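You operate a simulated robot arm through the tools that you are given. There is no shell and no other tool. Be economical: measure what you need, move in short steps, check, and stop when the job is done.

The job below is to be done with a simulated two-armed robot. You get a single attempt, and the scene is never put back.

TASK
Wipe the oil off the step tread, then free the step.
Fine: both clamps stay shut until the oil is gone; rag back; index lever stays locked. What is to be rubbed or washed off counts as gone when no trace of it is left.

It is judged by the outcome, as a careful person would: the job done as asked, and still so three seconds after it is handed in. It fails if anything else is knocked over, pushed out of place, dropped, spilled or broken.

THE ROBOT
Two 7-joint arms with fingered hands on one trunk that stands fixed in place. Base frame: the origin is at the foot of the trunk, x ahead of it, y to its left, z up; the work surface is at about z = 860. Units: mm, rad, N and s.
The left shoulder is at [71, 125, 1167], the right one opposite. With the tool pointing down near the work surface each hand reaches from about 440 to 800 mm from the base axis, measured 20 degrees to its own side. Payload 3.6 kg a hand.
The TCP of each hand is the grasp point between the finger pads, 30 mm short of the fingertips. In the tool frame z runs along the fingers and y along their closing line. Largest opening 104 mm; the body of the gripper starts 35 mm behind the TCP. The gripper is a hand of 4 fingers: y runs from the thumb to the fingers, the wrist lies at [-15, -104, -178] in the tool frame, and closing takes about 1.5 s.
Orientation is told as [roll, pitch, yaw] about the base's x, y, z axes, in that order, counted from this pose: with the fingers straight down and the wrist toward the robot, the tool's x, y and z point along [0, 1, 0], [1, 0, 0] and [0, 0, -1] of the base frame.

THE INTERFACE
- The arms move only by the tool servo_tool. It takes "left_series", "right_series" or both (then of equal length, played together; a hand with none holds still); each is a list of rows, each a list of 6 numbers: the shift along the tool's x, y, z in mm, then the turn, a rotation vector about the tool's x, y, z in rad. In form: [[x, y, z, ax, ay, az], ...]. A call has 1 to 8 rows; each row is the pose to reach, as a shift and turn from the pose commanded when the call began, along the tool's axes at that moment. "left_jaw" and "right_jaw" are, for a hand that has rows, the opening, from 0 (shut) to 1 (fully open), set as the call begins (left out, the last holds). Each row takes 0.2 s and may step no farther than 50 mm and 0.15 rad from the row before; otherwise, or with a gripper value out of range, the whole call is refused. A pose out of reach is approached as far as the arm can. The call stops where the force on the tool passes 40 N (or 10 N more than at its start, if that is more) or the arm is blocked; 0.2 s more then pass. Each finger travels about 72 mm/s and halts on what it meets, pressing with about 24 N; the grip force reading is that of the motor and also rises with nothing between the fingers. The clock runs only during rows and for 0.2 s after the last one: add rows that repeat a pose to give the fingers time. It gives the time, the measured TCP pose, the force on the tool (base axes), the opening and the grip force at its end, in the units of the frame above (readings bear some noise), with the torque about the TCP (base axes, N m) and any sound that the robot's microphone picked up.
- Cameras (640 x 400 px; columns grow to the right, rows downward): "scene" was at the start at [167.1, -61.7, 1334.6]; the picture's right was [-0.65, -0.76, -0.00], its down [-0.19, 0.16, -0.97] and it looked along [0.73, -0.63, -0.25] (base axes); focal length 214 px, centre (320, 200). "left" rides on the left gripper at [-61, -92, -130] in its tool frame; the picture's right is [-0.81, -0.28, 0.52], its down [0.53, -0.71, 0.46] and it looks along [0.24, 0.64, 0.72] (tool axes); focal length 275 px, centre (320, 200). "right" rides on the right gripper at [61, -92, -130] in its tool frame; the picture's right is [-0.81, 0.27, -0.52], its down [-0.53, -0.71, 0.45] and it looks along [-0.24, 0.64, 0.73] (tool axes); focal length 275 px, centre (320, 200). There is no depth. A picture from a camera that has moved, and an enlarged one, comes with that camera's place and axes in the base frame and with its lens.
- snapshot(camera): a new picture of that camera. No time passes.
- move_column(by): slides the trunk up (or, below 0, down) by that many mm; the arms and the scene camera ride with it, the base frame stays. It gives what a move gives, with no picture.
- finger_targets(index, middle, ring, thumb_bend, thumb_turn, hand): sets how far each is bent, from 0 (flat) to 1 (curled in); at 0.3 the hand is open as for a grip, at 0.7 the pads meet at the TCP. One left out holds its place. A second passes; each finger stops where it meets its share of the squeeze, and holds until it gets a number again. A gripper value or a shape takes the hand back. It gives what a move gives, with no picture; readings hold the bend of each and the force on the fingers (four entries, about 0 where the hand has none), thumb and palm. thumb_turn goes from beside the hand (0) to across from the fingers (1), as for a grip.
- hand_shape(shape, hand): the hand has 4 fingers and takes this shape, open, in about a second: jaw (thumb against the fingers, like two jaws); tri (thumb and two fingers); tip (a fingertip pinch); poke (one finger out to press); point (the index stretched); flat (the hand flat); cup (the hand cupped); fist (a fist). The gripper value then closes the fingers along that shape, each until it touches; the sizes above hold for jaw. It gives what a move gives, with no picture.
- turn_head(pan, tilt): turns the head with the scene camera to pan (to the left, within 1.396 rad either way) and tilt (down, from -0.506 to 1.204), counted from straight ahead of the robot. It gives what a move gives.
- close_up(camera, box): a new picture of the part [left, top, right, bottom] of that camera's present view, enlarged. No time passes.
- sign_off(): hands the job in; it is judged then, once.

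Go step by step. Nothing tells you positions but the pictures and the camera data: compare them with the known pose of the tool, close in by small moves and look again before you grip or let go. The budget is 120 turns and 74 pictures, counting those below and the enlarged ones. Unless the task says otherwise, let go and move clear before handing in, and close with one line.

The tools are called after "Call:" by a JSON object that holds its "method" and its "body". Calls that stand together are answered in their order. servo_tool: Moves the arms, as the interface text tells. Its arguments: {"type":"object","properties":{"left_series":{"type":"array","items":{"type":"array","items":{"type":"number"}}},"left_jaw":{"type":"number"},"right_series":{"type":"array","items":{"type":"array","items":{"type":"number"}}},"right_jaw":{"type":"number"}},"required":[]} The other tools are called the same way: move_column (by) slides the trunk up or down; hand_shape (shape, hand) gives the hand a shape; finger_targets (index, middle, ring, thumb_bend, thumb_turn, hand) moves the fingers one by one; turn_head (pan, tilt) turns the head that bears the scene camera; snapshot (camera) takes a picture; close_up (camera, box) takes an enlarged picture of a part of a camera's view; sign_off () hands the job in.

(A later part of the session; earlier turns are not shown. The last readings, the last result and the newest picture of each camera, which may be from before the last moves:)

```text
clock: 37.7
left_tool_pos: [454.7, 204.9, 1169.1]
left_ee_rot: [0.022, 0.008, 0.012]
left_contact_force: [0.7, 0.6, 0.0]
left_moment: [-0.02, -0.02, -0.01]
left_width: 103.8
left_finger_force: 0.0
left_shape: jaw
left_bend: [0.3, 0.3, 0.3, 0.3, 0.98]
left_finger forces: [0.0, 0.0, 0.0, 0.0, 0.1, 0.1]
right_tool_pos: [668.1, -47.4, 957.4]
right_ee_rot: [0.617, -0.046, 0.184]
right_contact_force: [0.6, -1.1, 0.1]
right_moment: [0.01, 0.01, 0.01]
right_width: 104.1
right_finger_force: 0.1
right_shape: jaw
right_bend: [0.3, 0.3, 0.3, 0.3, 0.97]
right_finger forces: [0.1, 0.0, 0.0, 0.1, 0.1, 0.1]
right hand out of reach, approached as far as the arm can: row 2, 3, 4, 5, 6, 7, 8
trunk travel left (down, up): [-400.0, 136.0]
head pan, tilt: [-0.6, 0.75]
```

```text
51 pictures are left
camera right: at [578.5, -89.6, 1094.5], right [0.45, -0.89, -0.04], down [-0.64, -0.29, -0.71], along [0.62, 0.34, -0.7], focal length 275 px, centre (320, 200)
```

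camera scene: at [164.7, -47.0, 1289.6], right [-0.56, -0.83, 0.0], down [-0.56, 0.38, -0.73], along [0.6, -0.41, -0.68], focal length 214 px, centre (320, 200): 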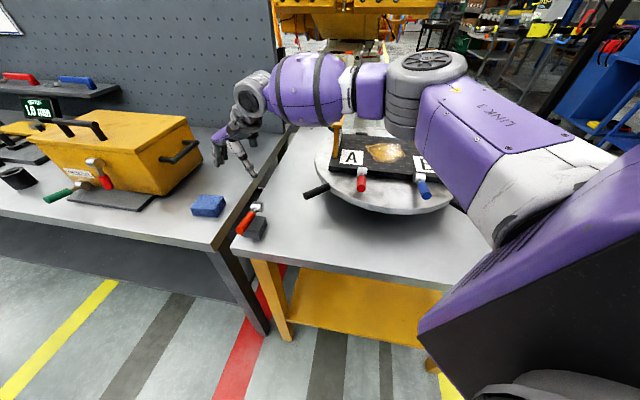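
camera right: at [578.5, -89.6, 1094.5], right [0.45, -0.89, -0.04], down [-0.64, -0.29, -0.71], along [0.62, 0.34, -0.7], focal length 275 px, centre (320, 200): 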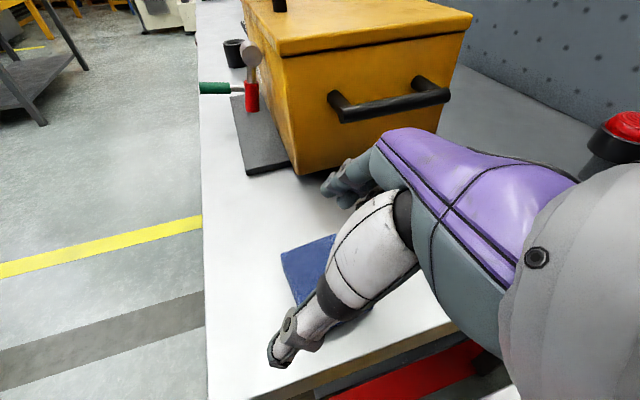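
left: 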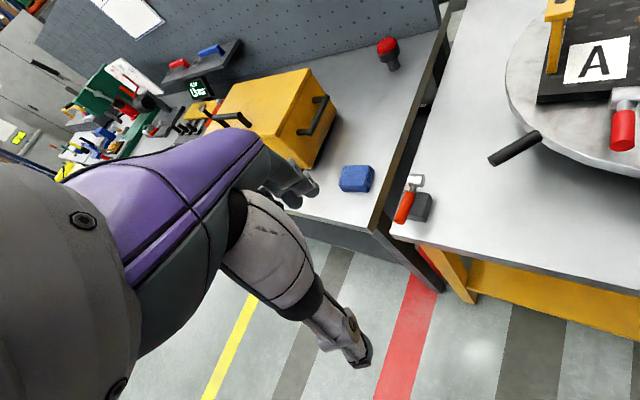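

Very close now. I'll turn the hand to line up with the rag's short side, a bit more tilt.

Call:
{"method": "servo_tool", "body": {"right_series": [[2, 4, 1, -0.07, 0.04, 0.1], [5, 8, 3, -0.14, 0.08, 0.2], [7, 13, 5, -0.21, 0.12, 0.3], [10, 18, 7, -0.278, 0.15, 0.392], [10, 18, 7, -0.278, 0.15, 0.392], [10, 18, 7, -0.278, 0.15, 0.392]]}}

Call:
{"method": "snapshot", "body": {"camera": "right"}}

Call:
{"method": "close_up", "body": {"camera": "scene", "box": [120, 100, 320, 225]}}

```text
clock: 39.1
left_tool_pos: [454.8, 204.7, 1169.5]
left_ee_rot: [0.023, 0.009, 0.009]
left_contact_force: [-0.5, -0.9, 0.0]
left_moment: [-0.01, 0.01, 0.01]
left_width: 103.9
left_finger_force: 0.0
left_shape: jaw
left_bend: [0.3, 0.3, 0.3, 0.3, 0.98]
left_finger forces: [0.0, 0.1, 0.0, 0.1, 0.1, 0.1]
right_tool_pos: [680.7, -35.4, 960.4]
right_ee_rot: [0.781, -0.006, -0.291]
right_contact_force: [-0.6, 1.1, 0.5]
right_moment: [-0.02, 0.02, 0.0]
right_width: 103.9
right_finger_force: 0.0
right_shape: jaw
right_bend: [0.3, 0.3, 0.3, 0.3, 0.97]
right_finger forces: [0.0, 0.0, 0.0, 0.1, 0.0, 0.1]
right hand out of reach, approached as far as the arm can: row 4, 5, 6
trunk travel left (down, up): [-400.0, 136.0]
head pan, tilt: [-0.6, 0.75]
```

```text
50 pictures are left
camera right: at [579.1, -55.7, 1094.6], right [-0.01, -0.98, -0.2], down [-0.7, 0.15, -0.7], along [0.72, 0.14, -0.68], focal length 275 px, centre (320, 200)
```

right: 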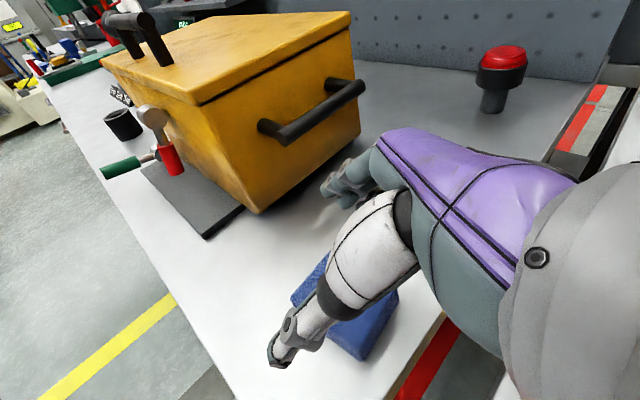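

```text
3.20 times, centred on (220, 162) of scene
camera zoom: at [164.7, -47.5, 1289.6], right [-0.56, -0.83, 0.0], down [-0.56, 0.39, -0.73], along [0.6, -0.41, -0.68], focal length 686 px, centre (640, 320)
```

zoom: 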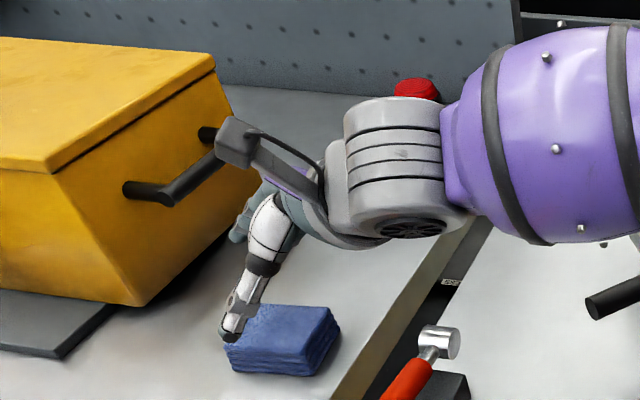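

Aligned. Descending on the rag.

Call:
{"method": "servo_tool", "body": {"right_series": [[-9, 0, 10, 0, 0, 0], [-18, 1, 21, 0, 0, 0], [-27, 2, 32, 0, 0, 0], [-35, 2, 42, 0, 0, 0], [-35, 2, 42, 0, 0, 0]], "right_jaw": 1}}

Call:
{"method": "snapshot", "body": {"camera": "right"}}

Call:
{"method": "close_up", "body": {"camera": "scene", "box": [120, 100, 320, 225]}}

```text
clock: 40.3
left_tool_pos: [453.8, 203.5, 1170.6]
left_ee_rot: [0.023, 0.008, 0.011]
left_contact_force: [0.3, 0.1, -0.3]
left_moment: [-0.02, -0.01, -0.03]
left_width: 103.7
left_finger_force: 0.0
left_shape: jaw
left_bend: [0.3, 0.3, 0.3, 0.3, 0.98]
left_finger forces: [0.0, 0.0, 0.1, 0.1, 0.0, 0.1]
right_tool_pos: [670.3, -45.9, 915.3]
right_ee_rot: [0.782, -0.006, -0.294]
right_contact_force: [0.2, 0.0, -0.1]
right_moment: [0.0, -0.01, 0.0]
right_width: 103.9
right_finger_force: 0.0
right_shape: jaw
right_bend: [0.3, 0.3, 0.3, 0.3, 0.97]
right_finger forces: [0.1, 0.1, 0.0, 0.0, 0.0, 0.0]
right hand out of reach, approached as far as the arm can: row 1, 2, 3, 4, 5
trunk travel left (down, up): [-400.0, 136.0]
head pan, tilt: [-0.6, 0.75]
```

```text
48 pictures are left
camera right: at [569.1, -65.2, 1049.2], right [-0.01, -0.98, -0.2], down [-0.7, 0.15, -0.7], along [0.72, 0.14, -0.68], focal length 275 px, centre (320, 200)
```

right: 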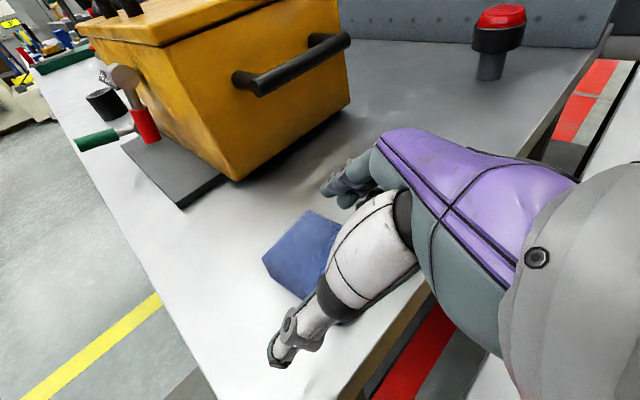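

```text
3.20 times, centred on (220, 162) of scene
camera zoom: at [164.8, -47.5, 1289.6], right [-0.56, -0.83, 0.0], down [-0.56, 0.39, -0.73], along [0.6, -0.41, -0.68], focal length 686 px, centre (640, 320)
```

zoom: 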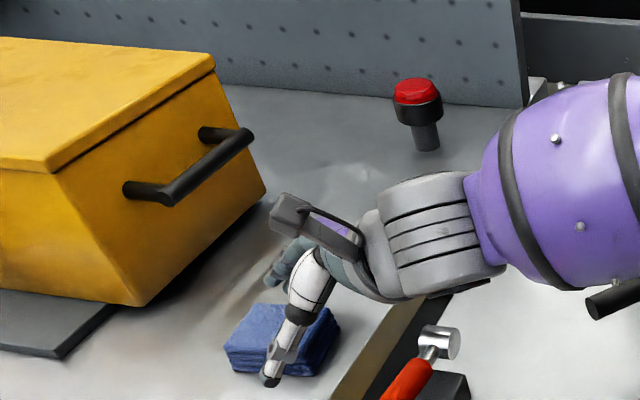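

A bit short of centre; a little more tilt.

Call:
{"method": "servo_tool", "body": {"right_series": [[2, 3, 6, 0, 0.07, 0], [4, 6, 12, 0, 0.14, 0], [6, 9, 18, 0, 0.18, 0], [6, 9, 20, 0, 0.18, 0], [6, 9, 20, 0, 0.18, 0]]}}

Call:
{"method": "close_up", "body": {"camera": "right", "box": [220, 180, 420, 400]}}

Call:
{"method": "close_up", "body": {"camera": "scene", "box": [170, 145, 270, 225]}}

```text
clock: 41.5
left_tool_pos: [453.8, 204.0, 1169.1]
left_ee_rot: [0.023, 0.007, 0.012]
left_contact_force: [0.1, -0.5, -0.1]
left_moment: [0.0, 0.03, -0.01]
left_width: 103.9
left_finger_force: 0.1
left_shape: jaw
left_bend: [0.3, 0.3, 0.3, 0.3, 0.98]
left_finger forces: [0.1, 0.1, 0.1, 0.1, 0.1, 0.0]
right_tool_pos: [681.3, -41.1, 930.2]
right_ee_rot: [0.958, 0.0, -0.292]
right_contact_force: [0.1, 0.1, 0.2]
right_moment: [0.01, -0.02, -0.02]
right_width: 104.0
right_finger_force: 0.0
right_shape: jaw
right_bend: [0.3, 0.3, 0.3, 0.3, 0.97]
right_finger forces: [0.1, 0.1, 0.1, 0.0, 0.0, 0.0]
right hand out of reach, approached as far as the arm can: row 1, 2, 3, 4, 5
trunk travel left (down, up): [-400.0, 136.0]
head pan, tilt: [-0.6, 0.75]
```

```text
1.82 times, centred on (320, 290) of right
camera zoom: at [573.4, -82.7, 1053.9], right [0.01, -0.93, -0.37], down [-0.66, 0.27, -0.7], along [0.75, 0.25, -0.62], focal length 500 px, centre (320, 36)
```

zoom: 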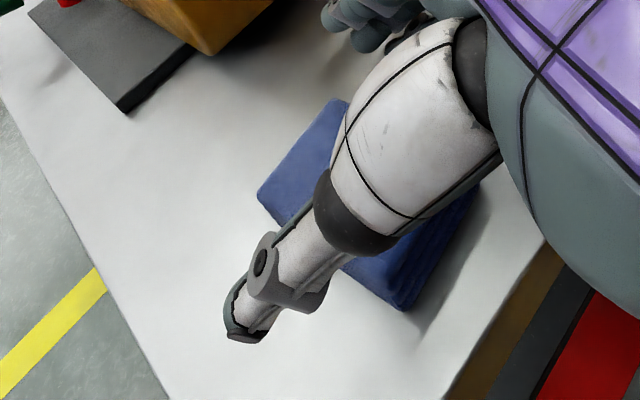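

```text
5.00 times, centred on (220, 185) of scene
camera zoom: at [164.8, -47.5, 1289.6], right [-0.56, -0.83, 0.0], down [-0.56, 0.39, -0.73], along [0.6, -0.41, -0.68], focal length 1072 px, centre (820, 275)
```

zoom: 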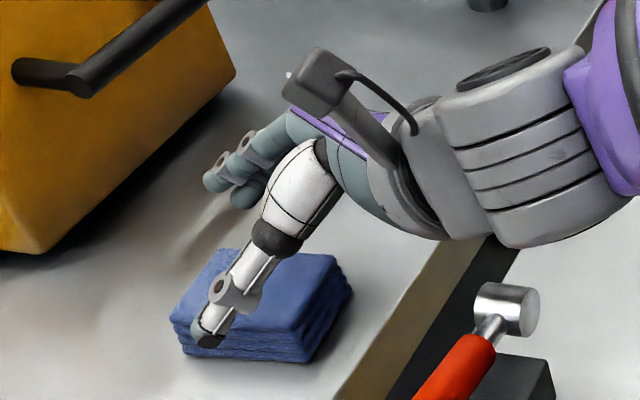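

The hand hangs slightly high; lowering the trunk a little lowers everything.

Call:
{"method": "move_column", "body": {"by": -40}}

Call:
{"method": "servo_tool", "body": {"right_series": [[0, 0, 0, 0, -0.06, 0], [3, 4, 6, 0, -0.12, 0], [6, 8, 12, 0, -0.12, 0], [6, 8, 12, 0, -0.12, 0]]}}

Call:
{"method": "close_up", "body": {"camera": "right", "box": [220, 180, 420, 400]}}

Call:
{"method": "snapshot", "body": {"camera": "scene"}}

```text
clock: 42.4
left_tool_pos: [453.7, 204.1, 1130.2]
left_ee_rot: [0.024, 0.006, 0.011]
left_contact_force: [0.2, 0.1, -0.2]
left_moment: [0.0, 0.01, -0.01]
left_width: 103.7
left_finger_force: 0.0
left_shape: jaw
left_bend: [0.3, 0.3, 0.3, 0.3, 0.98]
left_finger forces: [0.0, 0.1, 0.1, 0.0, 0.0, 0.1]
right_tool_pos: [680.9, -40.4, 891.6]
right_ee_rot: [0.964, -0.008, -0.29]
right_contact_force: [-2.0, -1.8, 13.6]
right_moment: [-0.23, -0.79, -0.1]
right_width: 104.1
right_finger_force: 0.1
right_shape: jaw
right_bend: [0.3, 0.3, 0.3, 0.3, 0.97]
right_finger forces: [0.0, 0.0, 15.6, 0.0, 0.0, 0.1]
trunk travel left (down, up): [-360.0, 176.0]
head pan, tilt: [-0.6, 0.75]
```

```text
clock: 43.4
left_tool_pos: [452.9, 205.8, 1130.8]
left_ee_rot: [0.021, 0.007, 0.011]
left_contact_force: [-0.6, 0.3, 0.3]
left_moment: [0.03, 0.0, 0.02]
left_width: 103.9
left_finger_force: 0.1
left_shape: jaw
left_bend: [0.3, 0.3, 0.3, 0.3, 0.98]
left_finger forces: [0.0, 0.1, 0.0, 0.0, 0.1, 0.1]
right_tool_pos: [685.2, -35.4, 892.2]
right_ee_rot: [0.844, -0.007, -0.29]
right_contact_force: [-2.4, 0.9, 13.9]
right_moment: [-0.24, -0.79, -0.01]
right_width: 103.7
right_finger_force: 0.0
right_shape: jaw
right_bend: [0.3, 0.3, 0.3, 0.3, 0.97]
right_finger forces: [0.0, 0.0, 16.6, 0.0, 0.0, 0.1]
right hand out of reach, approached as far as the arm can: row 2, 3, 4
trunk travel left (down, up): [-360.0, 176.0]
head pan, tilt: [-0.6, 0.75]
```

```text
1.82 times, centred on (320, 290) of right
camera zoom: at [580.8, -64.0, 1023.8], right [0.0, -0.97, -0.26], down [-0.68, 0.19, -0.71], along [0.73, 0.18, -0.66], focal length 500 px, centre (320, 36)
```

zoom: 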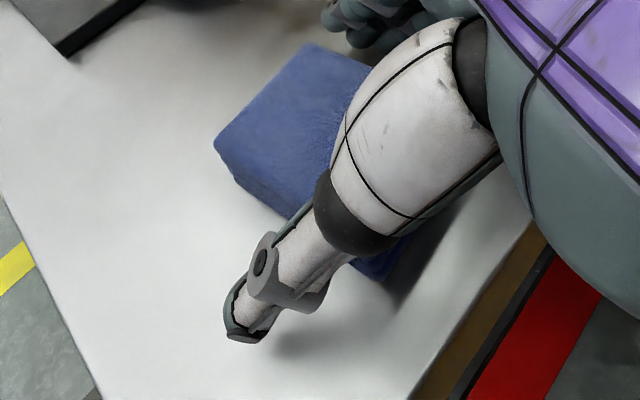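

```text
43 pictures are left
camera scene: at [173.2, -47.4, 1249.0], right [-0.56, -0.83, 0.0], down [-0.56, 0.39, -0.73], along [0.6, -0.41, -0.68], focal length 214 px, centre (320, 200)
```

scene: 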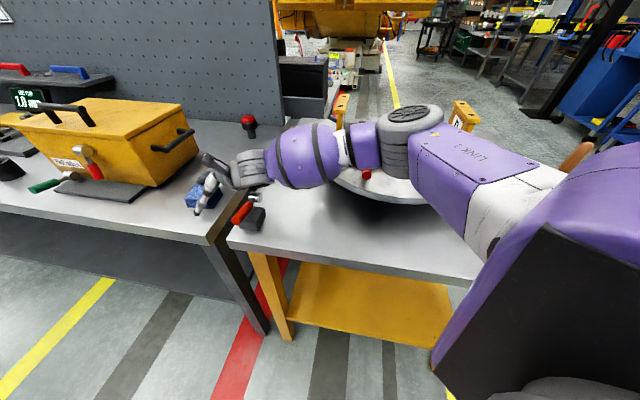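

The hand now straddles the rag and a finger touches the bench. Closing.

Call:
{"method": "servo_tool", "body": {"right_series": [[0, 0, 0, 0, 0, 0], [0, 0, 0, 0, 0, 0], [0, 0, 0, 0, 0, 0], [0, 0, 0, 0, 0, 0], [0, 0, 0, 0, 0, 0], [0, 0, 0, 0, 0, 0], [0, 0, 0, 0, 0, 0], [0, 0, 0, 0, 0, 0]], "right_jaw": 0}}

Call:
{"method": "close_up", "body": {"camera": "right", "box": [220, 180, 420, 400]}}

```text
clock: 45.2
left_tool_pos: [453.6, 205.5, 1130.0]
left_ee_rot: [0.021, 0.007, 0.009]
left_contact_force: [-0.5, 0.0, 0.3]
left_moment: [0.0, -0.01, 0.01]
left_width: 103.8
left_finger_force: 0.1
left_shape: jaw
left_bend: [0.3, 0.3, 0.3, 0.3, 0.98]
left_finger forces: [0.0, 0.1, 0.0, 0.1, 0.1, 0.1]
right_tool_pos: [685.0, -36.7, 892.8]
right_ee_rot: [0.842, -0.007, -0.294]
right_contact_force: [1.0, 1.9, 16.2]
right_moment: [-0.18, -0.99, 0.14]
right_width: 57.7
right_finger_force: 23.5
right_shape: jaw
right_bend: [0.29, 0.42, 0.3, 0.69, 1.0]
right_finger forces: [12.4, 8.0, 15.2, 0.0, 20.2, 0.0]
trunk travel left (down, up): [-360.0, 176.0]
head pan, tilt: [-0.6, 0.75]
```

```text
1.82 times, centred on (320, 290) of right
camera zoom: at [581.2, -64.2, 1023.8], right [0.0, -0.97, -0.26], down [-0.68, 0.19, -0.71], along [0.73, 0.18, -0.66], focal length 500 px, centre (320, 36)
```

zoom: 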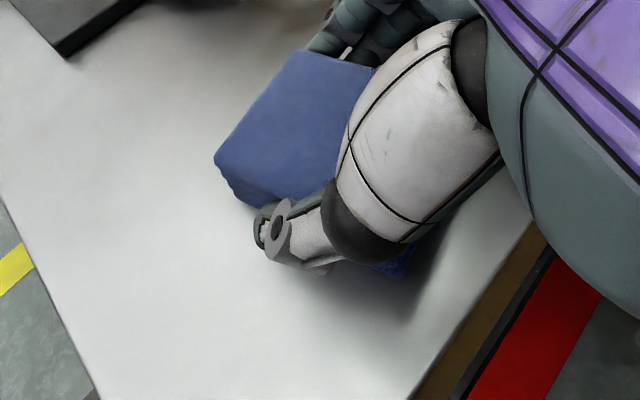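

Gripped at 58 mm. Lifting gently.

Call:
{"method": "servo_tool", "body": {"right_series": [[7, 0, -7, 0, 0, 0], [18, 0, -16, 0, 0, 0], [30, 0, -27, 0, 0, 0], [45, 0, -40, 0, 0, 0], [60, 0, -53, 0, 0, 0], [60, 0, -53, 0, 0, 0]]}}

Call:
{"method": "snapshot", "body": {"camera": "right"}}

```text
clock: 46.6
left_tool_pos: [455.3, 205.6, 1129.8]
left_ee_rot: [0.022, 0.01, 0.01]
left_contact_force: [0.2, 0.1, -0.3]
left_moment: [0.03, 0.0, 0.01]
left_width: 104.1
left_finger_force: 0.0
left_shape: jaw
left_bend: [0.3, 0.3, 0.3, 0.3, 0.98]
left_finger forces: [0.0, 0.0, 0.0, 0.0, 0.0, 0.0]
right_tool_pos: [685.7, -35.0, 972.0]
right_ee_rot: [0.842, -0.004, -0.294]
right_contact_force: [-0.5, 1.3, 0.5]
right_moment: [-0.01, 0.06, -0.02]
right_width: 57.9
right_finger_force: 24.4
right_shape: jaw
right_bend: [0.29, 0.43, 0.43, 0.68, 1.0]
right_finger forces: [12.4, 7.0, 3.0, 0.1, 22.4, 0.1]
trunk travel left (down, up): [-360.0, 176.0]
head pan, tilt: [-0.6, 0.75]
```

```text
41 pictures are left
camera right: at [582.6, -63.6, 1103.3], right [0.0, -0.97, -0.26], down [-0.69, 0.19, -0.7], along [0.73, 0.17, -0.66], focal length 275 px, centre (320, 200)
```

right: 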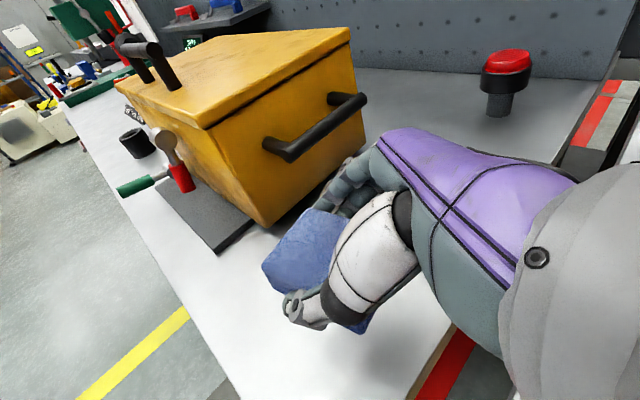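

The rag is held firmly with the hand tilted. For wiping I need a vertical hand, so I'll set the rag on the free patch of the right table near (580,-200), regrip it vertically, then wipe. First travel there.

Call:
{"method": "servo_tool", "body": {"right_series": [[-17, -9, -27, -0.04, 0, 0.035], [-34, -18, -54, -0.08, 0, 0.07], [-51, -27, -80, -0.12, 0, 0.105], [-69, -36, -107, -0.16, 0, 0.14], [-86, -45, -134, -0.2, 0, 0.175], [-103, -54, -161, -0.224, 0, 0.2], [-103, -54, -161, -0.224, 0, 0.2]]}}

Call:
{"method": "snapshot", "body": {"camera": "scene"}}

Call:
{"method": "snapshot", "body": {"camera": "right"}}

```text
clock: 48.2
left_tool_pos: [456.2, 206.3, 1128.9]
left_ee_rot: [0.022, 0.008, 0.011]
left_contact_force: [-0.3, 0.0, -0.5]
left_moment: [0.0, 0.0, 0.02]
left_width: 104.2
left_finger_force: 0.0
left_shape: jaw
left_bend: [0.3, 0.3, 0.3, 0.3, 0.98]
left_finger forces: [0.0, 0.0, 0.0, 0.0, 0.0, 0.0]
right_tool_pos: [581.1, -199.8, 1001.0]
right_ee_rot: [0.844, -0.004, -0.592]
right_contact_force: [-0.4, 0.3, -0.4]
right_moment: [-0.01, 0.0, -0.01]
right_width: 57.3
right_finger_force: 24.3
right_shape: jaw
right_bend: [0.29, 0.43, 0.43, 0.68, 1.0]
right_finger forces: [12.3, 7.0, 2.9, 0.1, 22.2, 0.1]
trunk travel left (down, up): [-360.0, 176.0]
head pan, tilt: [-0.6, 0.75]
```

```text
40 pictures are left
camera scene: at [175.3, -47.3, 1248.7], right [-0.56, -0.83, 0.0], down [-0.56, 0.39, -0.73], along [0.6, -0.41, -0.68], focal length 214 px, centre (320, 200)
```

scene: 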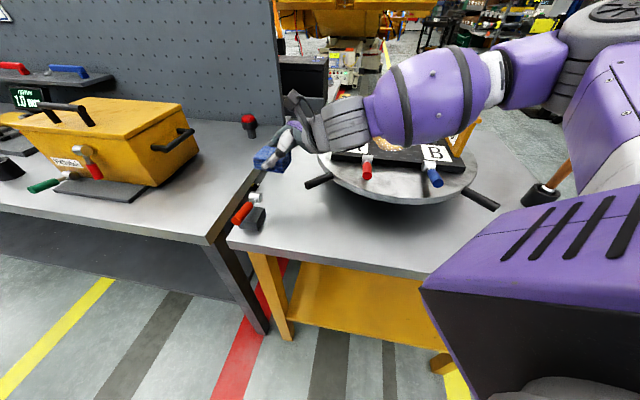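

```text
39 pictures are left
camera right: at [473.5, -196.1, 1133.2], right [-0.29, -0.92, -0.26], down [-0.6, 0.39, -0.7], along [0.75, -0.05, -0.66], focal length 275 px, centre (320, 200)
```

right: 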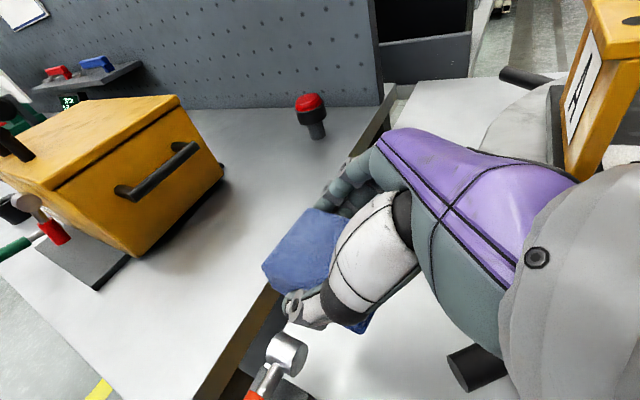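

Lowering the tilted forearm here would pass close to the posts. Instead I'll bring the hand upright in the air and let the rag pivot/flop flat when pressed lightly on the table.

Call:
{"method": "servo_tool", "body": {"right_series": [[0, 0, -5, 0, -0.14, 0], [0, 0, -10, 0, -0.28, 0], [0, 0, -10, 0, -0.42, 0], [0, 0, -10, 0, -0.56, 0], [0, 0, -10, 0, -0.7, 0], [0, 0, -10, 0, -0.84, 0], [0, 0, -10, 0, -0.84, 0]]}}

Call:
{"method": "snapshot", "body": {"camera": "scene"}}

Call:
{"method": "snapshot", "body": {"camera": "right"}}

```text
clock: 49.8
left_tool_pos: [454.0, 204.5, 1130.1]
left_ee_rot: [0.023, 0.007, 0.011]
left_contact_force: [-1.5, -0.1, -0.2]
left_moment: [0.0, 0.03, 0.0]
left_width: 103.9
left_finger_force: 0.0
left_shape: jaw
left_bend: [0.3, 0.3, 0.3, 0.3, 0.98]
left_finger forces: [0.0, 0.1, 0.0, 0.1, 0.0, 0.0]
right_tool_pos: [574.9, -207.0, 1008.3]
right_ee_rot: [0.002, -0.004, -0.591]
right_contact_force: [-0.1, 0.3, -1.4]
right_moment: [0.0, 0.02, 0.03]
right_width: 57.3
right_finger_force: 24.0
right_shape: jaw
right_bend: [0.29, 0.43, 0.43, 0.69, 1.0]
right_finger forces: [12.2, 6.8, 3.0, 0.0, 22.1, 0.1]
trunk travel left (down, up): [-360.0, 176.0]
head pan, tilt: [-0.6, 0.75]
```

```text
38 pictures are left
camera scene: at [174.7, -47.5, 1248.8], right [-0.56, -0.83, 0.0], down [-0.56, 0.39, -0.73], along [0.6, -0.41, -0.68], focal length 214 px, centre (320, 200)
```

scene: 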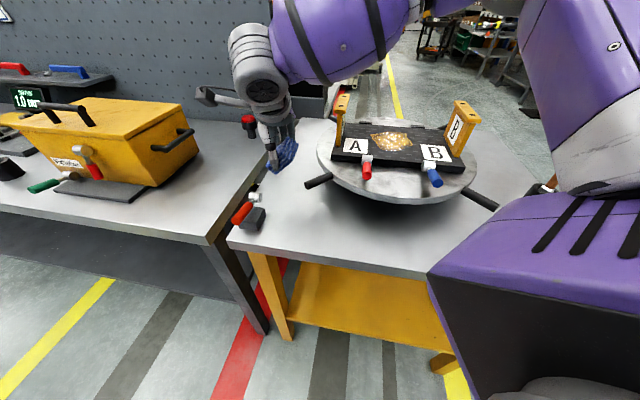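

```text
37 pictures are left
camera right: at [534.2, -105.3, 1137.3], right [-0.23, -0.83, 0.52], down [-0.89, -0.04, -0.46], along [0.4, -0.56, -0.72], focal length 275 px, centre (320, 200)
```

right: 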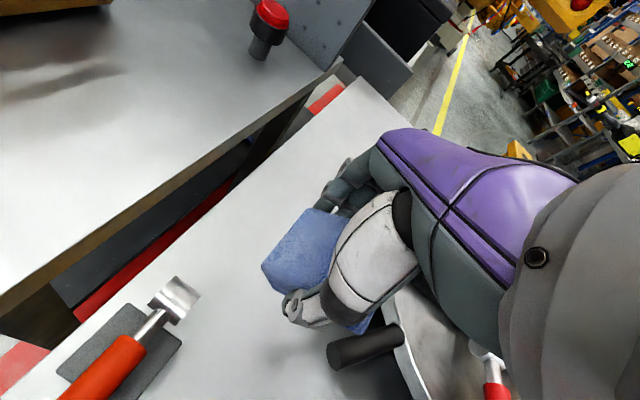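

The upright posture is clear of everything. Moving slightly to a free spot and lowering until the rag presses on the table.

Call:
{"method": "servo_tool", "body": {"right_series": [[8, 17, 10, 0, 0, 0], [16, 33, 30, 0, 0, 0], [16, 33, 60, 0, 0, 0], [16, 33, 85, 0, 0, 0], [16, 33, 98, 0, 0, 0], [16, 33, 105, 0, 0, 0], [16, 33, 111, 0, 0, 0]]}}

Call:
{"method": "snapshot", "body": {"camera": "right"}}

```text
clock: 51.4
left_tool_pos: [453.1, 204.4, 1130.4]
left_ee_rot: [0.022, 0.005, 0.011]
left_contact_force: [0.1, -0.1, 0.8]
left_moment: [-0.01, 0.0, -0.03]
left_width: 104.0
left_finger_force: 0.0
left_shape: jaw
left_bend: [0.3, 0.3, 0.3, 0.3, 0.98]
left_finger forces: [0.0, 0.1, 0.1, 0.0, 0.0, 0.0]
right_tool_pos: [612.0, -212.7, 903.4]
right_ee_rot: [0.007, -0.012, -0.593]
right_contact_force: [-2.1, -3.6, 30.9]
right_moment: [0.04, 0.1, -0.08]
right_width: 55.1
right_finger_force: 23.5
right_shape: jaw
right_bend: [0.74, 0.44, 0.43, 0.7, 1.0]
right_finger forces: [13.3, 7.8, 3.5, 0.1, 23.8, 0.1]
trunk travel left (down, up): [-360.0, 176.0]
head pan, tilt: [-0.6, 0.75]
```

```text
36 pictures are left
camera right: at [568.9, -111.3, 1031.9], right [-0.23, -0.83, 0.51], down [-0.88, -0.04, -0.47], along [0.41, -0.56, -0.72], focal length 275 px, centre (320, 200)
```

right: 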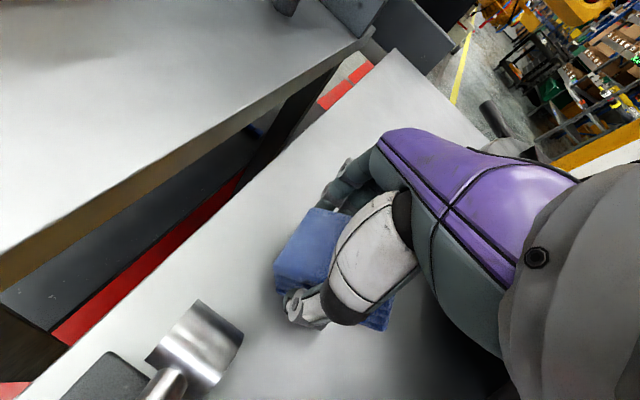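

The rag has pivoted nearly flat. Opening to let it settle, then lowering a little for a clean upright grip.

Call:
{"method": "servo_tool", "body": {"right_series": [[0, 0, -2, 0, 0, 0], [0, 0, -2, 0, 0, 0], [0, 0, -2, 0, 0, 0], [0, 0, -2, 0, 0, 0], [0, 0, -2, 0, 0, 0]], "right_jaw": 1}}

Call:
{"method": "close_up", "body": {"camera": "right", "box": [220, 180, 420, 400]}}

Call:
{"method": "close_up", "body": {"camera": "scene", "box": [220, 90, 340, 190]}}

```text
clock: 52.6
left_tool_pos: [454.7, 205.5, 1129.8]
left_ee_rot: [0.021, 0.009, 0.009]
left_contact_force: [-0.4, 0.1, 0.2]
left_moment: [0.0, 0.01, -0.02]
left_width: 103.8
left_finger_force: 0.0
left_shape: jaw
left_bend: [0.3, 0.3, 0.3, 0.3, 0.98]
left_finger forces: [0.1, 0.1, 0.0, 0.0, 0.0, 0.0]
right_tool_pos: [611.8, -213.3, 898.6]
right_ee_rot: [0.004, -0.002, -0.595]
right_contact_force: [-0.9, 0.2, -0.1]
right_moment: [0.02, 0.02, -0.02]
right_width: 103.7
right_finger_force: 0.1
right_shape: jaw
right_bend: [0.3, 0.3, 0.3, 0.3, 0.98]
right_finger forces: [0.1, 0.0, 0.0, 0.0, 0.0, 0.0]
trunk travel left (down, up): [-360.0, 176.0]
head pan, tilt: [-0.6, 0.75]
```

```text
1.82 times, centred on (320, 290) of right
camera zoom: at [570.3, -111.4, 1028.7], right [-0.23, -0.83, 0.52], down [-0.89, -0.04, -0.46], along [0.4, -0.56, -0.72], focal length 500 px, centre (320, 36)
```

zoom: 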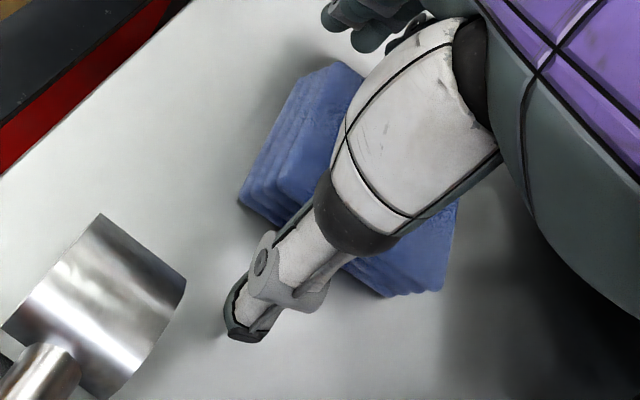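

```text
4.00 times, centred on (280, 140) of scene
camera zoom: at [175.1, -47.5, 1248.7], right [-0.56, -0.83, 0.0], down [-0.56, 0.39, -0.73], along [0.6, -0.41, -0.68], focal length 858 px, centre (480, 440)
```

zoom: 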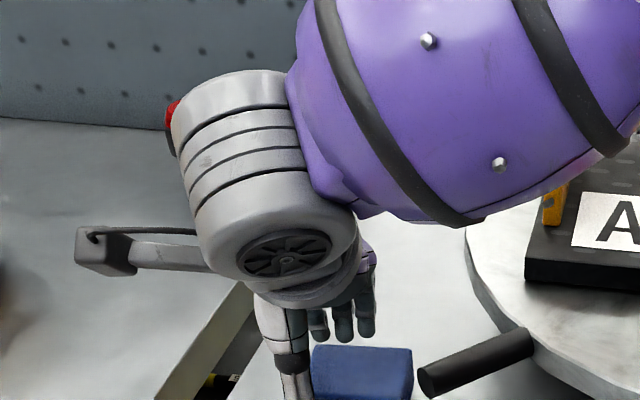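

Call:
{"method": "close_up", "body": {"camera": "scene", "box": [270, 160, 350, 210]}}

```text
8.00 times, centred on (310, 185) of scene
camera zoom: at [175.1, -47.5, 1248.7], right [-0.56, -0.83, 0.0], down [-0.56, 0.39, -0.73], along [0.6, -0.41, -0.68], focal length 1716 px, centre (400, 320)
```

zoom: 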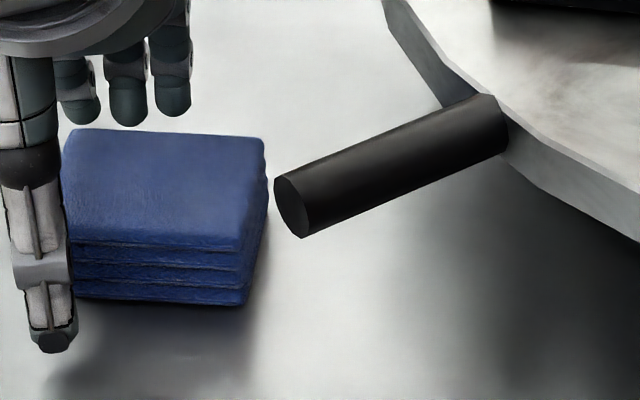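

The rag lies flat; the hand is ~24 mm off its centre along the finger row. Shifting and closing.

Call:
{"method": "servo_tool", "body": {"right_series": [[-12, 0, 0, 0, 0, 0], [-24, -2, 0, 0, 0, 0], [-24, -2, 0, 0, 0, 0]]}}

Call:
{"method": "servo_tool", "body": {"right_series": [[0, 0, 0, 0, 0, 0], [0, 0, 0, 0, 0, 0], [0, 0, 0, 0, 0, 0], [0, 0, 0, 0, 0, 0], [0, 0, 0, 0, 0, 0], [0, 0, 0, 0, 0, 0], [0, 0, 0, 0, 0, 0], [0, 0, 0, 0, 0, 0]], "right_jaw": 0}}

Call:
{"method": "close_up", "body": {"camera": "right", "box": [220, 180, 420, 400]}}

```text
clock: 53.4
left_tool_pos: [455.8, 204.3, 1130.3]
left_ee_rot: [0.023, 0.009, 0.011]
left_contact_force: [-0.4, -1.0, -0.2]
left_moment: [0.03, 0.03, -0.02]
left_width: 103.9
left_finger_force: 0.0
left_shape: jaw
left_bend: [0.3, 0.3, 0.3, 0.3, 0.98]
left_finger forces: [0.0, 0.1, 0.0, 0.1, 0.0, 0.0]
right_tool_pos: [597.4, -231.2, 898.3]
right_ee_rot: [0.005, -0.007, -0.594]
right_contact_force: [0.3, 0.4, 0.4]
right_moment: [-0.02, -0.03, -0.02]
right_width: 103.6
right_finger_force: 0.1
right_shape: jaw
right_bend: [0.3, 0.3, 0.3, 0.3, 0.98]
right_finger forces: [0.0, 0.0, 0.0, 0.1, 0.1, 0.1]
trunk travel left (down, up): [-360.0, 176.0]
head pan, tilt: [-0.6, 0.75]
```

```text
clock: 55.2
left_tool_pos: [454.5, 204.5, 1130.6]
left_ee_rot: [0.023, 0.01, 0.01]
left_contact_force: [-0.2, 0.1, 0.2]
left_moment: [0.02, -0.02, 0.01]
left_width: 104.1
left_finger_force: 0.1
left_shape: jaw
left_bend: [0.3, 0.3, 0.3, 0.3, 0.98]
left_finger forces: [0.0, 0.1, 0.0, 0.0, 0.0, 0.1]
right_tool_pos: [597.1, -232.1, 899.0]
right_ee_rot: [0.003, -0.003, -0.593]
right_contact_force: [0.3, 0.2, 0.0]
right_moment: [0.0, -0.01, -0.02]
right_width: 54.5
right_finger_force: 24.1
right_shape: jaw
right_bend: [0.74, 0.44, 0.42, 0.68, 1.0]
right_finger forces: [12.0, 6.8, 3.0, 0.0, 21.9, 0.1]
trunk travel left (down, up): [-360.0, 176.0]
head pan, tilt: [-0.6, 0.75]
```

```text
1.82 times, centred on (320, 290) of right
camera zoom: at [555.6, -130.1, 1027.8], right [-0.23, -0.83, 0.52], down [-0.89, -0.04, -0.46], along [0.4, -0.56, -0.72], focal length 500 px, centre (320, 36)
```

zoom: 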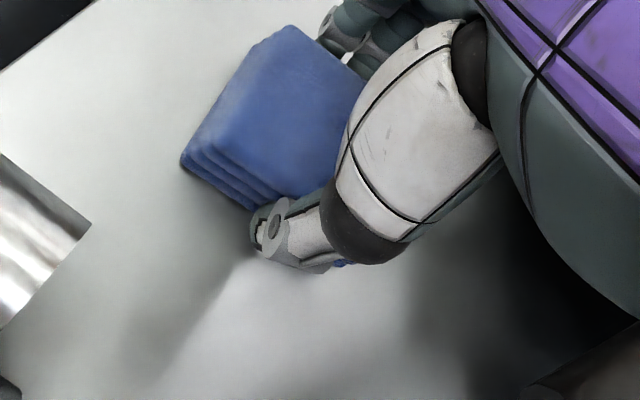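

The rag now sits off to the other side and one finger misses it; I'll reopen, shift +13 mm, and close again.

Call:
{"method": "servo_tool", "body": {"right_series": [[0, 0, 0, 0, 0, 0], [0, 0, 0, 0, 0, 0], [0, 0, 0, 0, 0, 0], [0, 0, 0, 0, 0, 0], [7, 0, 0, 0, 0, 0], [14, 0, 0, 0, 0, 0], [14, 0, 0, 0, 0, 0]], "right_jaw": 1}}

Call:
{"method": "servo_tool", "body": {"right_series": [[0, 0, 0, 0, 0, 0], [0, 0, 0, 0, 0, 0], [0, 0, 0, 0, 0, 0], [0, 0, 0, 0, 0, 0], [0, 0, 0, 0, 0, 0], [0, 0, 0, 0, 0, 0], [0, 0, 0, 0, 0, 0], [0, 0, 0, 0, 0, 0]], "right_jaw": 0}}

Call:
{"method": "close_up", "body": {"camera": "right", "box": [220, 180, 420, 400]}}

```text
clock: 56.8
left_tool_pos: [454.1, 205.4, 1130.0]
left_ee_rot: [0.021, 0.007, 0.011]
left_contact_force: [0.8, 0.7, 0.2]
left_moment: [-0.02, 0.05, -0.01]
left_width: 103.8
left_finger_force: 0.0
left_shape: jaw
left_bend: [0.3, 0.3, 0.3, 0.3, 0.98]
left_finger forces: [0.0, 0.0, 0.0, 0.1, 0.0, 0.0]
right_tool_pos: [606.5, -219.4, 897.8]
right_ee_rot: [0.001, -0.004, -0.593]
right_contact_force: [-0.2, -0.5, 0.1]
right_moment: [-0.01, 0.04, 0.0]
right_width: 103.7
right_finger_force: 0.0
right_shape: jaw
right_bend: [0.3, 0.3, 0.3, 0.3, 0.98]
right_finger forces: [0.0, 0.0, 0.0, 0.0, 0.0, 0.1]
trunk travel left (down, up): [-360.0, 176.0]
head pan, tilt: [-0.6, 0.75]
```

```text
clock: 58.6
left_tool_pos: [453.9, 204.5, 1130.1]
left_ee_rot: [0.023, 0.008, 0.011]
left_contact_force: [0.0, -0.4, -1.0]
left_moment: [-0.01, -0.03, 0.01]
left_width: 104.1
left_finger_force: 0.0
left_shape: jaw
left_bend: [0.3, 0.3, 0.3, 0.3, 0.98]
left_finger forces: [0.1, 0.1, 0.0, 0.0, 0.1, 0.1]
right_tool_pos: [605.5, -221.1, 899.0]
right_ee_rot: [0.003, -0.006, -0.594]
right_contact_force: [0.5, 0.3, -1.1]
right_moment: [0.0, 0.01, 0.02]
right_width: 53.9
right_finger_force: 23.6
right_shape: jaw
right_bend: [0.74, 0.44, 0.42, 0.68, 1.0]
right_finger forces: [12.1, 7.0, 3.0, 0.0, 21.9, 0.1]
trunk travel left (down, up): [-360.0, 176.0]
head pan, tilt: [-0.6, 0.75]
```

```text
1.82 times, centred on (320, 290) of right
camera zoom: at [564.3, -118.4, 1028.1], right [-0.23, -0.83, 0.52], down [-0.89, -0.04, -0.46], along [0.4, -0.56, -0.72], focal length 500 px, centre (320, 36)
```

zoom: 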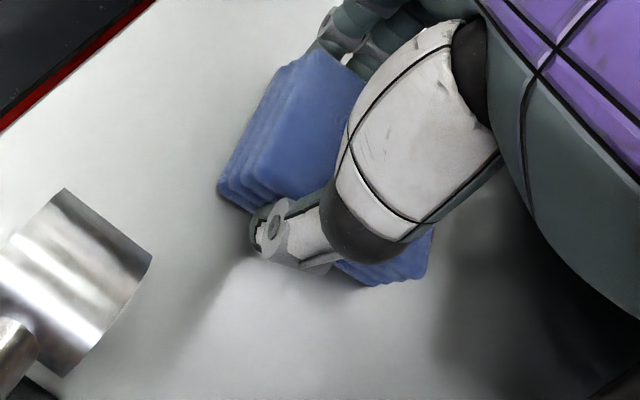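

Well centred now. Lifting high and travelling over the tread.

Call:
{"method": "servo_tool", "body": {"right_series": [[0, 0, -45, 0, 0, 0], [0, 0, -90, 0, 0, 0], [0, 0, -138, 0, 0, 0], [0, 0, -186, 0, 0, 0], [0, 0, -234, 0, 0, 0], [0, 0, -280, 0, 0, 0], [-30, 6, -300, 0, 0, 0], [-30, 6, -300, 0, 0, 0]]}}

Call:
{"method": "servo_tool", "body": {"right_series": [[-40, 8, 0, 0, 0, 0], [-80, 16, 0, 0, 0, 0], [-120, 24, 0, 0, 0, 0], [-160, 33, 0, 0, 0, 0], [-200, 42, 0, 0, 0, 0], [-235, 48, 0, 0, 0, 0], [-250, 53, 0, 0, 0, 0], [-250, 53, 0, 0, 0, 0]]}}

Call:
{"method": "snapshot", "body": {"camera": "right"}}

Call:
{"method": "snapshot", "body": {"camera": "scene"}}

```text
clock: 60.4
left_tool_pos: [455.4, 205.3, 1129.3]
left_ee_rot: [0.023, 0.008, 0.011]
left_contact_force: [0.3, -0.5, 0.0]
left_moment: [-0.02, 0.01, 0.02]
left_width: 104.1
left_finger_force: 0.0
left_shape: jaw
left_bend: [0.3, 0.3, 0.3, 0.3, 0.98]
left_finger forces: [0.0, 0.0, 0.1, 0.0, 0.0, 0.1]
right_tool_pos: [592.5, -248.1, 1199.8]
right_ee_rot: [0.004, -0.003, -0.593]
right_contact_force: [0.4, 0.3, -0.2]
right_moment: [-0.02, -0.02, 0.01]
right_width: 53.9
right_finger_force: 24.1
right_shape: jaw
right_bend: [0.74, 0.45, 0.42, 0.68, 1.0]
right_finger forces: [12.0, 6.8, 3.0, 0.1, 21.8, 0.1]
trunk travel left (down, up): [-360.0, 176.0]
head pan, tilt: [-0.6, 0.75]
```

```text
clock: 62.2
left_tool_pos: [454.8, 204.9, 1130.2]
left_ee_rot: [0.023, 0.009, 0.011]
left_contact_force: [-0.5, 0.0, -0.2]
left_moment: [0.0, 0.0, 0.02]
left_width: 103.8
left_finger_force: 0.1
left_shape: jaw
left_bend: [0.3, 0.3, 0.3, 0.3, 0.98]
left_finger forces: [0.0, 0.0, 0.0, 0.0, 0.1, 0.1]
right_tool_pos: [496.7, -487.9, 1198.1]
right_ee_rot: [0.004, -0.001, -0.594]
right_contact_force: [0.0, 0.3, -1.2]
right_moment: [0.0, 0.02, 0.05]
right_width: 54.1
right_finger_force: 24.1
right_shape: jaw
right_bend: [0.74, 0.45, 0.42, 0.68, 1.0]
right_finger forces: [12.1, 6.7, 3.0, 0.0, 21.8, 0.0]
trunk travel left (down, up): [-360.0, 176.0]
head pan, tilt: [-0.6, 0.75]
```

```text
30 pictures are left
camera right: at [455.1, -385.5, 1328.3], right [-0.23, -0.83, 0.52], down [-0.89, -0.04, -0.46], along [0.4, -0.56, -0.72], focal length 275 px, centre (320, 200)
```

right: 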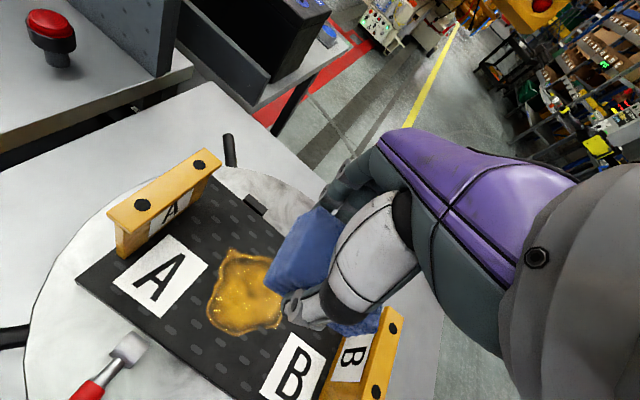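

```text
29 pictures are left
camera scene: at [174.9, -47.5, 1248.7], right [-0.56, -0.83, 0.0], down [-0.56, 0.39, -0.73], along [0.6, -0.41, -0.68], focal length 214 px, centre (320, 200)
```

scene: 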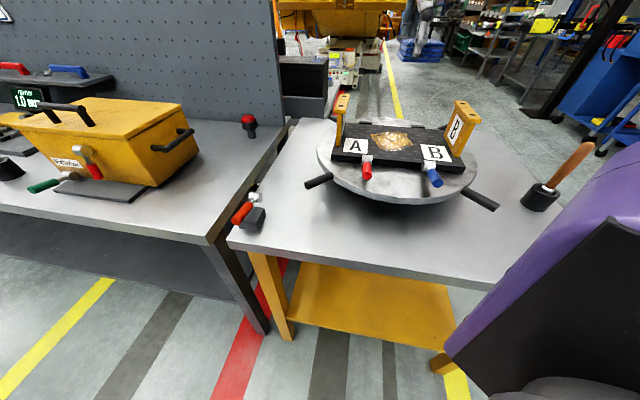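

Now a good triangulation: tread top z≈965, oil centre (511,-509) about 110 mm across, posts A (605,-411) and B (409,-632) tops z≈1060. Lowering the rag onto the oil.

Call:
{"method": "servo_tool", "body": {"right_series": [[-5, 12, 45, 0, 0, 0], [-10, 23, 90, 0, 0, 0], [-10, 23, 135, 0, 0, 0], [-10, 23, 165, 0, 0, 0], [-10, 23, 178, 0, 0, 0], [-10, 23, 186, 0, 0, 0], [-10, 23, 190, 0, 0, 0]]}}

```text
clock: 63.8
left_tool_pos: [455.0, 203.9, 1129.8]
left_ee_rot: [0.022, 0.007, 0.012]
left_contact_force: [-0.7, 0.1, -0.5]
left_moment: [0.01, 0.02, -0.02]
left_width: 103.6
left_finger_force: 0.0
left_shape: jaw
left_bend: [0.3, 0.3, 0.3, 0.3, 0.98]
left_finger forces: [0.0, 0.0, 0.0, 0.0, 0.0, 0.0]
right_tool_pos: [512.5, -507.4, 1009.2]
right_ee_rot: [0.005, -0.003, -0.593]
right_contact_force: [0.3, 0.3, 0.7]
right_moment: [0.04, -0.01, -0.02]
right_width: 53.5
right_finger_force: 24.1
right_shape: jaw
right_bend: [0.74, 0.45, 0.42, 0.68, 1.0]
right_finger forces: [12.1, 6.7, 2.9, 0.0, 21.9, 0.0]
trunk travel left (down, up): [-360.0, 176.0]
head pan, tilt: [-0.6, 0.75]
```

Call:
{"method": "servo_tool", "body": {"right_series": [[0, 0, 3, 0, 0, 0], [0, 0, 6, 0, 0, 0], [0, 0, 9, 0, 0, 0], [0, 0, 12, 0, 0, 0]]}}

Call:
{"method": "snapshot", "body": {"camera": "scene"}}

```text
clock: 64.8
left_tool_pos: [453.5, 204.9, 1130.7]
left_ee_rot: [0.021, 0.006, 0.01]
left_contact_force: [-0.2, 0.1, -0.5]
left_moment: [-0.02, 0.03, 0.01]
left_width: 104.0
left_finger_force: 0.0
left_shape: jaw
left_bend: [0.3, 0.3, 0.3, 0.3, 0.98]
left_finger forces: [0.0, 0.0, 0.0, 0.0, 0.0, 0.0]
right_tool_pos: [512.2, -507.1, 1000.4]
right_ee_rot: [0.005, -0.011, -0.592]
right_contact_force: [-0.4, -4.0, 18.5]
right_moment: [-0.06, 0.12, 0.02]
right_width: 54.5
right_finger_force: 23.9
right_shape: jaw
right_bend: [0.74, 0.45, 0.42, 0.68, 1.0]
right_finger forces: [13.5, 8.3, 3.8, 0.0, 24.1, 0.0]
trunk travel left (down, up): [-360.0, 176.0]
head pan, tilt: [-0.6, 0.75]
```

```text
28 pictures are left
camera scene: at [173.5, -46.6, 1249.1], right [-0.56, -0.83, 0.0], down [-0.56, 0.38, -0.73], along [0.6, -0.41, -0.68], focal length 214 px, centre (320, 200)
```

scene: 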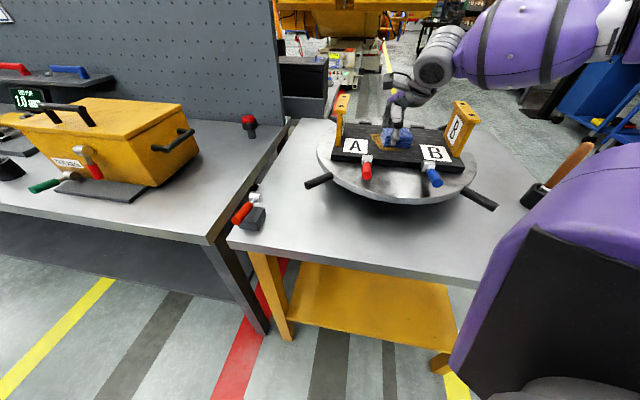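

Contact at about 18 N. Wiping in overlapping strokes, with slightly lighter pressure.

Call:
{"method": "servo_tool", "body": {"right_series": [[0, 40, -1, 0, 0, 0], [0, 0, -1, 0, 0, 0], [0, -40, -1, 0, 0, 0], [-22, -40, -1, 0, 0, 0], [-22, 5, -1, 0, 0, 0], [-22, 50, -1, 0, 0, 0], [-48, 50, -1, 0, 0, 0], [-48, 5, -1, 0, 0, 0]]}}

Call:
{"method": "servo_tool", "body": {"right_series": [[0, -45, 0, 0, 0, 0], [24, -45, 0, 0, 0, 0], [48, -45, 0, 0, 0, 0], [70, -45, 0, 0, 0, 0], [70, 0, 0, 0, 0, 0], [70, 40, 0, 0, 0, 0], [90, 40, 0, 0, 0, 0], [90, 0, 0, 0, 0, 0]]}}

Call:
{"method": "servo_tool", "body": {"right_series": [[0, -40, 0, 0, 0, 0], [-20, -40, 0, 0, 0, 0], [-20, 5, 0, 0, 0, 0], [-20, 45, 0, 0, 0, 0], [-45, 45, 0, 0, 0, 0], [-45, 0, 0, 0, 0, 0], [-45, 0, -40, 0, 0, 0], [-45, -30, -80, 0, 0, 0]]}}

Call:
{"method": "snapshot", "body": {"camera": "right"}}

```text
clock: 66.6
left_tool_pos: [453.8, 207.1, 1130.1]
left_ee_rot: [0.022, 0.009, 0.011]
left_contact_force: [-0.3, 0.2, 0.4]
left_moment: [-0.01, -0.01, -0.02]
left_width: 103.9
left_finger_force: 0.1
left_shape: jaw
left_bend: [0.3, 0.3, 0.3, 0.3, 0.98]
left_finger forces: [0.0, 0.0, 0.1, 0.1, 0.0, 0.1]
right_tool_pos: [492.2, -549.3, 1000.2]
right_ee_rot: [0.005, -0.008, -0.592]
right_contact_force: [1.8, -1.4, 10.7]
right_moment: [0.0, 0.04, 0.0]
right_width: 53.8
right_finger_force: 23.7
right_shape: jaw
right_bend: [0.74, 0.45, 0.44, 0.69, 0.99]
right_finger forces: [14.0, 7.4, 3.5, 0.1, 23.5, 0.0]
trunk travel left (down, up): [-360.0, 176.0]
head pan, tilt: [-0.6, 0.75]
```

```text
clock: 68.4
left_tool_pos: [451.9, 204.3, 1130.6]
left_ee_rot: [0.022, 0.006, 0.011]
left_contact_force: [0.2, -0.1, -0.7]
left_moment: [-0.07, 0.01, -0.01]
left_width: 103.9
left_finger_force: 0.2
left_shape: jaw
left_bend: [0.3, 0.3, 0.3, 0.3, 0.98]
left_finger forces: [0.0, 0.1, 0.0, 0.1, 0.0, 0.1]
right_tool_pos: [539.3, -470.6, 998.2]
right_ee_rot: [0.008, -0.007, -0.592]
right_contact_force: [3.2, -0.4, 14.7]
right_moment: [-0.12, -0.15, 0.07]
right_width: 54.0
right_finger_force: 23.8
right_shape: jaw
right_bend: [0.74, 0.43, 0.41, 0.71, 1.0]
right_finger forces: [14.5, 8.3, 3.0, 0.0, 22.5, 0.1]
trunk travel left (down, up): [-360.0, 176.0]
head pan, tilt: [-0.6, 0.75]
```

```text
clock: 70.2
left_tool_pos: [453.5, 205.6, 1131.2]
left_ee_rot: [0.023, 0.007, 0.011]
left_contact_force: [-0.8, -0.1, 0.1]
left_moment: [0.02, 0.04, 0.04]
left_width: 104.0
left_finger_force: 0.0
left_shape: jaw
left_bend: [0.3, 0.3, 0.3, 0.3, 0.98]
left_finger forces: [0.0, 0.1, 0.0, 0.0, 0.1, 0.0]
right_tool_pos: [485.9, -494.4, 1076.7]
right_ee_rot: [0.003, -0.004, -0.592]
right_contact_force: [-0.9, 0.0, -0.3]
right_moment: [0.03, 0.0, 0.03]
right_width: 53.7
right_finger_force: 24.1
right_shape: jaw
right_bend: [0.74, 0.44, 0.43, 0.71, 0.98]
right_finger forces: [13.1, 7.2, 3.1, 0.0, 23.4, 0.1]
trunk travel left (down, up): [-360.0, 176.0]
head pan, tilt: [-0.6, 0.75]
```

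```text
27 pictures are left
camera right: at [443.6, -392.6, 1207.0], right [-0.23, -0.83, 0.52], down [-0.89, -0.04, -0.46], along [0.4, -0.56, -0.72], focal length 275 px, centre (320, 200)
```

right: 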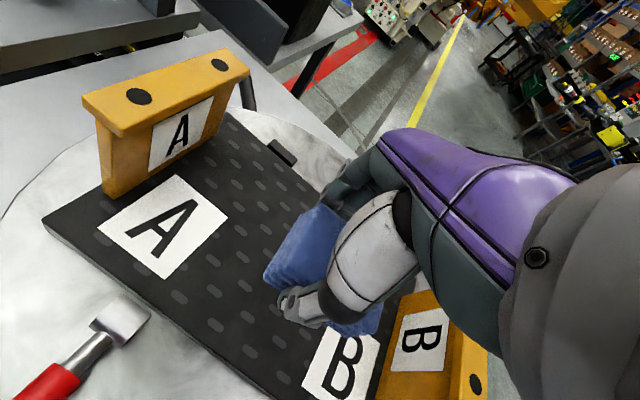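

Much of it looks clean. Lifting clear and checking the tread closely.

Call:
{"method": "servo_tool", "body": {"right_series": [[0, 0, -45, 0, 0, 0], [0, 0, -90, 0, 0, 0], [0, 0, -130, 0, 0, 0], [0, 0, -130, 0, 0, 0]]}}

Call:
{"method": "close_up", "body": {"camera": "scene", "box": [320, 85, 490, 205]}}

Call:
{"method": "close_up", "body": {"camera": "right", "box": [70, 140, 420, 400]}}

```text
clock: 71.2
left_tool_pos: [454.7, 204.9, 1130.7]
left_ee_rot: [0.023, 0.008, 0.01]
left_contact_force: [0.7, -0.4, 0.4]
left_moment: [0.03, 0.0, -0.01]
left_width: 103.9
left_finger_force: 0.0
left_shape: jaw
left_bend: [0.3, 0.3, 0.3, 0.3, 0.98]
left_finger forces: [0.1, 0.0, 0.0, 0.0, 0.0, 0.0]
right_tool_pos: [485.6, -496.5, 1207.0]
right_ee_rot: [0.003, -0.004, -0.593]
right_contact_force: [-0.9, -1.0, -0.1]
right_moment: [-0.01, 0.01, -0.02]
right_width: 53.8
right_finger_force: 23.9
right_shape: jaw
right_bend: [0.74, 0.44, 0.43, 0.71, 0.98]
right_finger forces: [12.8, 7.1, 3.1, 0.0, 23.2, 0.0]
trunk travel left (down, up): [-360.0, 176.0]
head pan, tilt: [-0.6, 0.75]
```

```text
3.33 times, centred on (405, 145) of scene
camera zoom: at [175.3, -47.9, 1248.6], right [-0.56, -0.83, 0.0], down [-0.56, 0.39, -0.73], along [0.6, -0.41, -0.68], focal length 715 px, centre (37, 383)
```

zoom: 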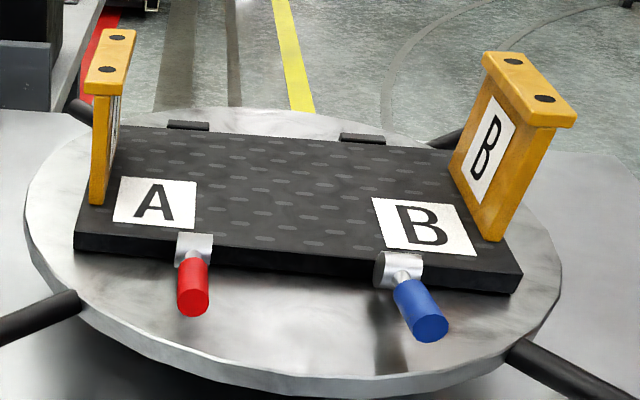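

```text
1.54 times, centred on (245, 270) of right
camera zoom: at [444.6, -394.6, 1335.9], right [-0.23, -0.83, 0.52], down [-0.89, -0.04, -0.46], along [0.4, -0.56, -0.72], focal length 424 px, centre (435, 92)
```

zoom: 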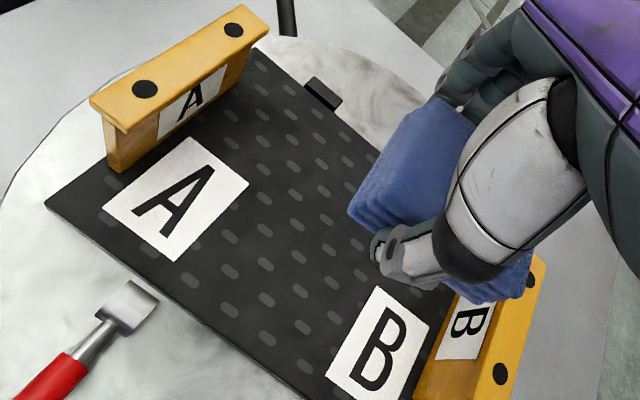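

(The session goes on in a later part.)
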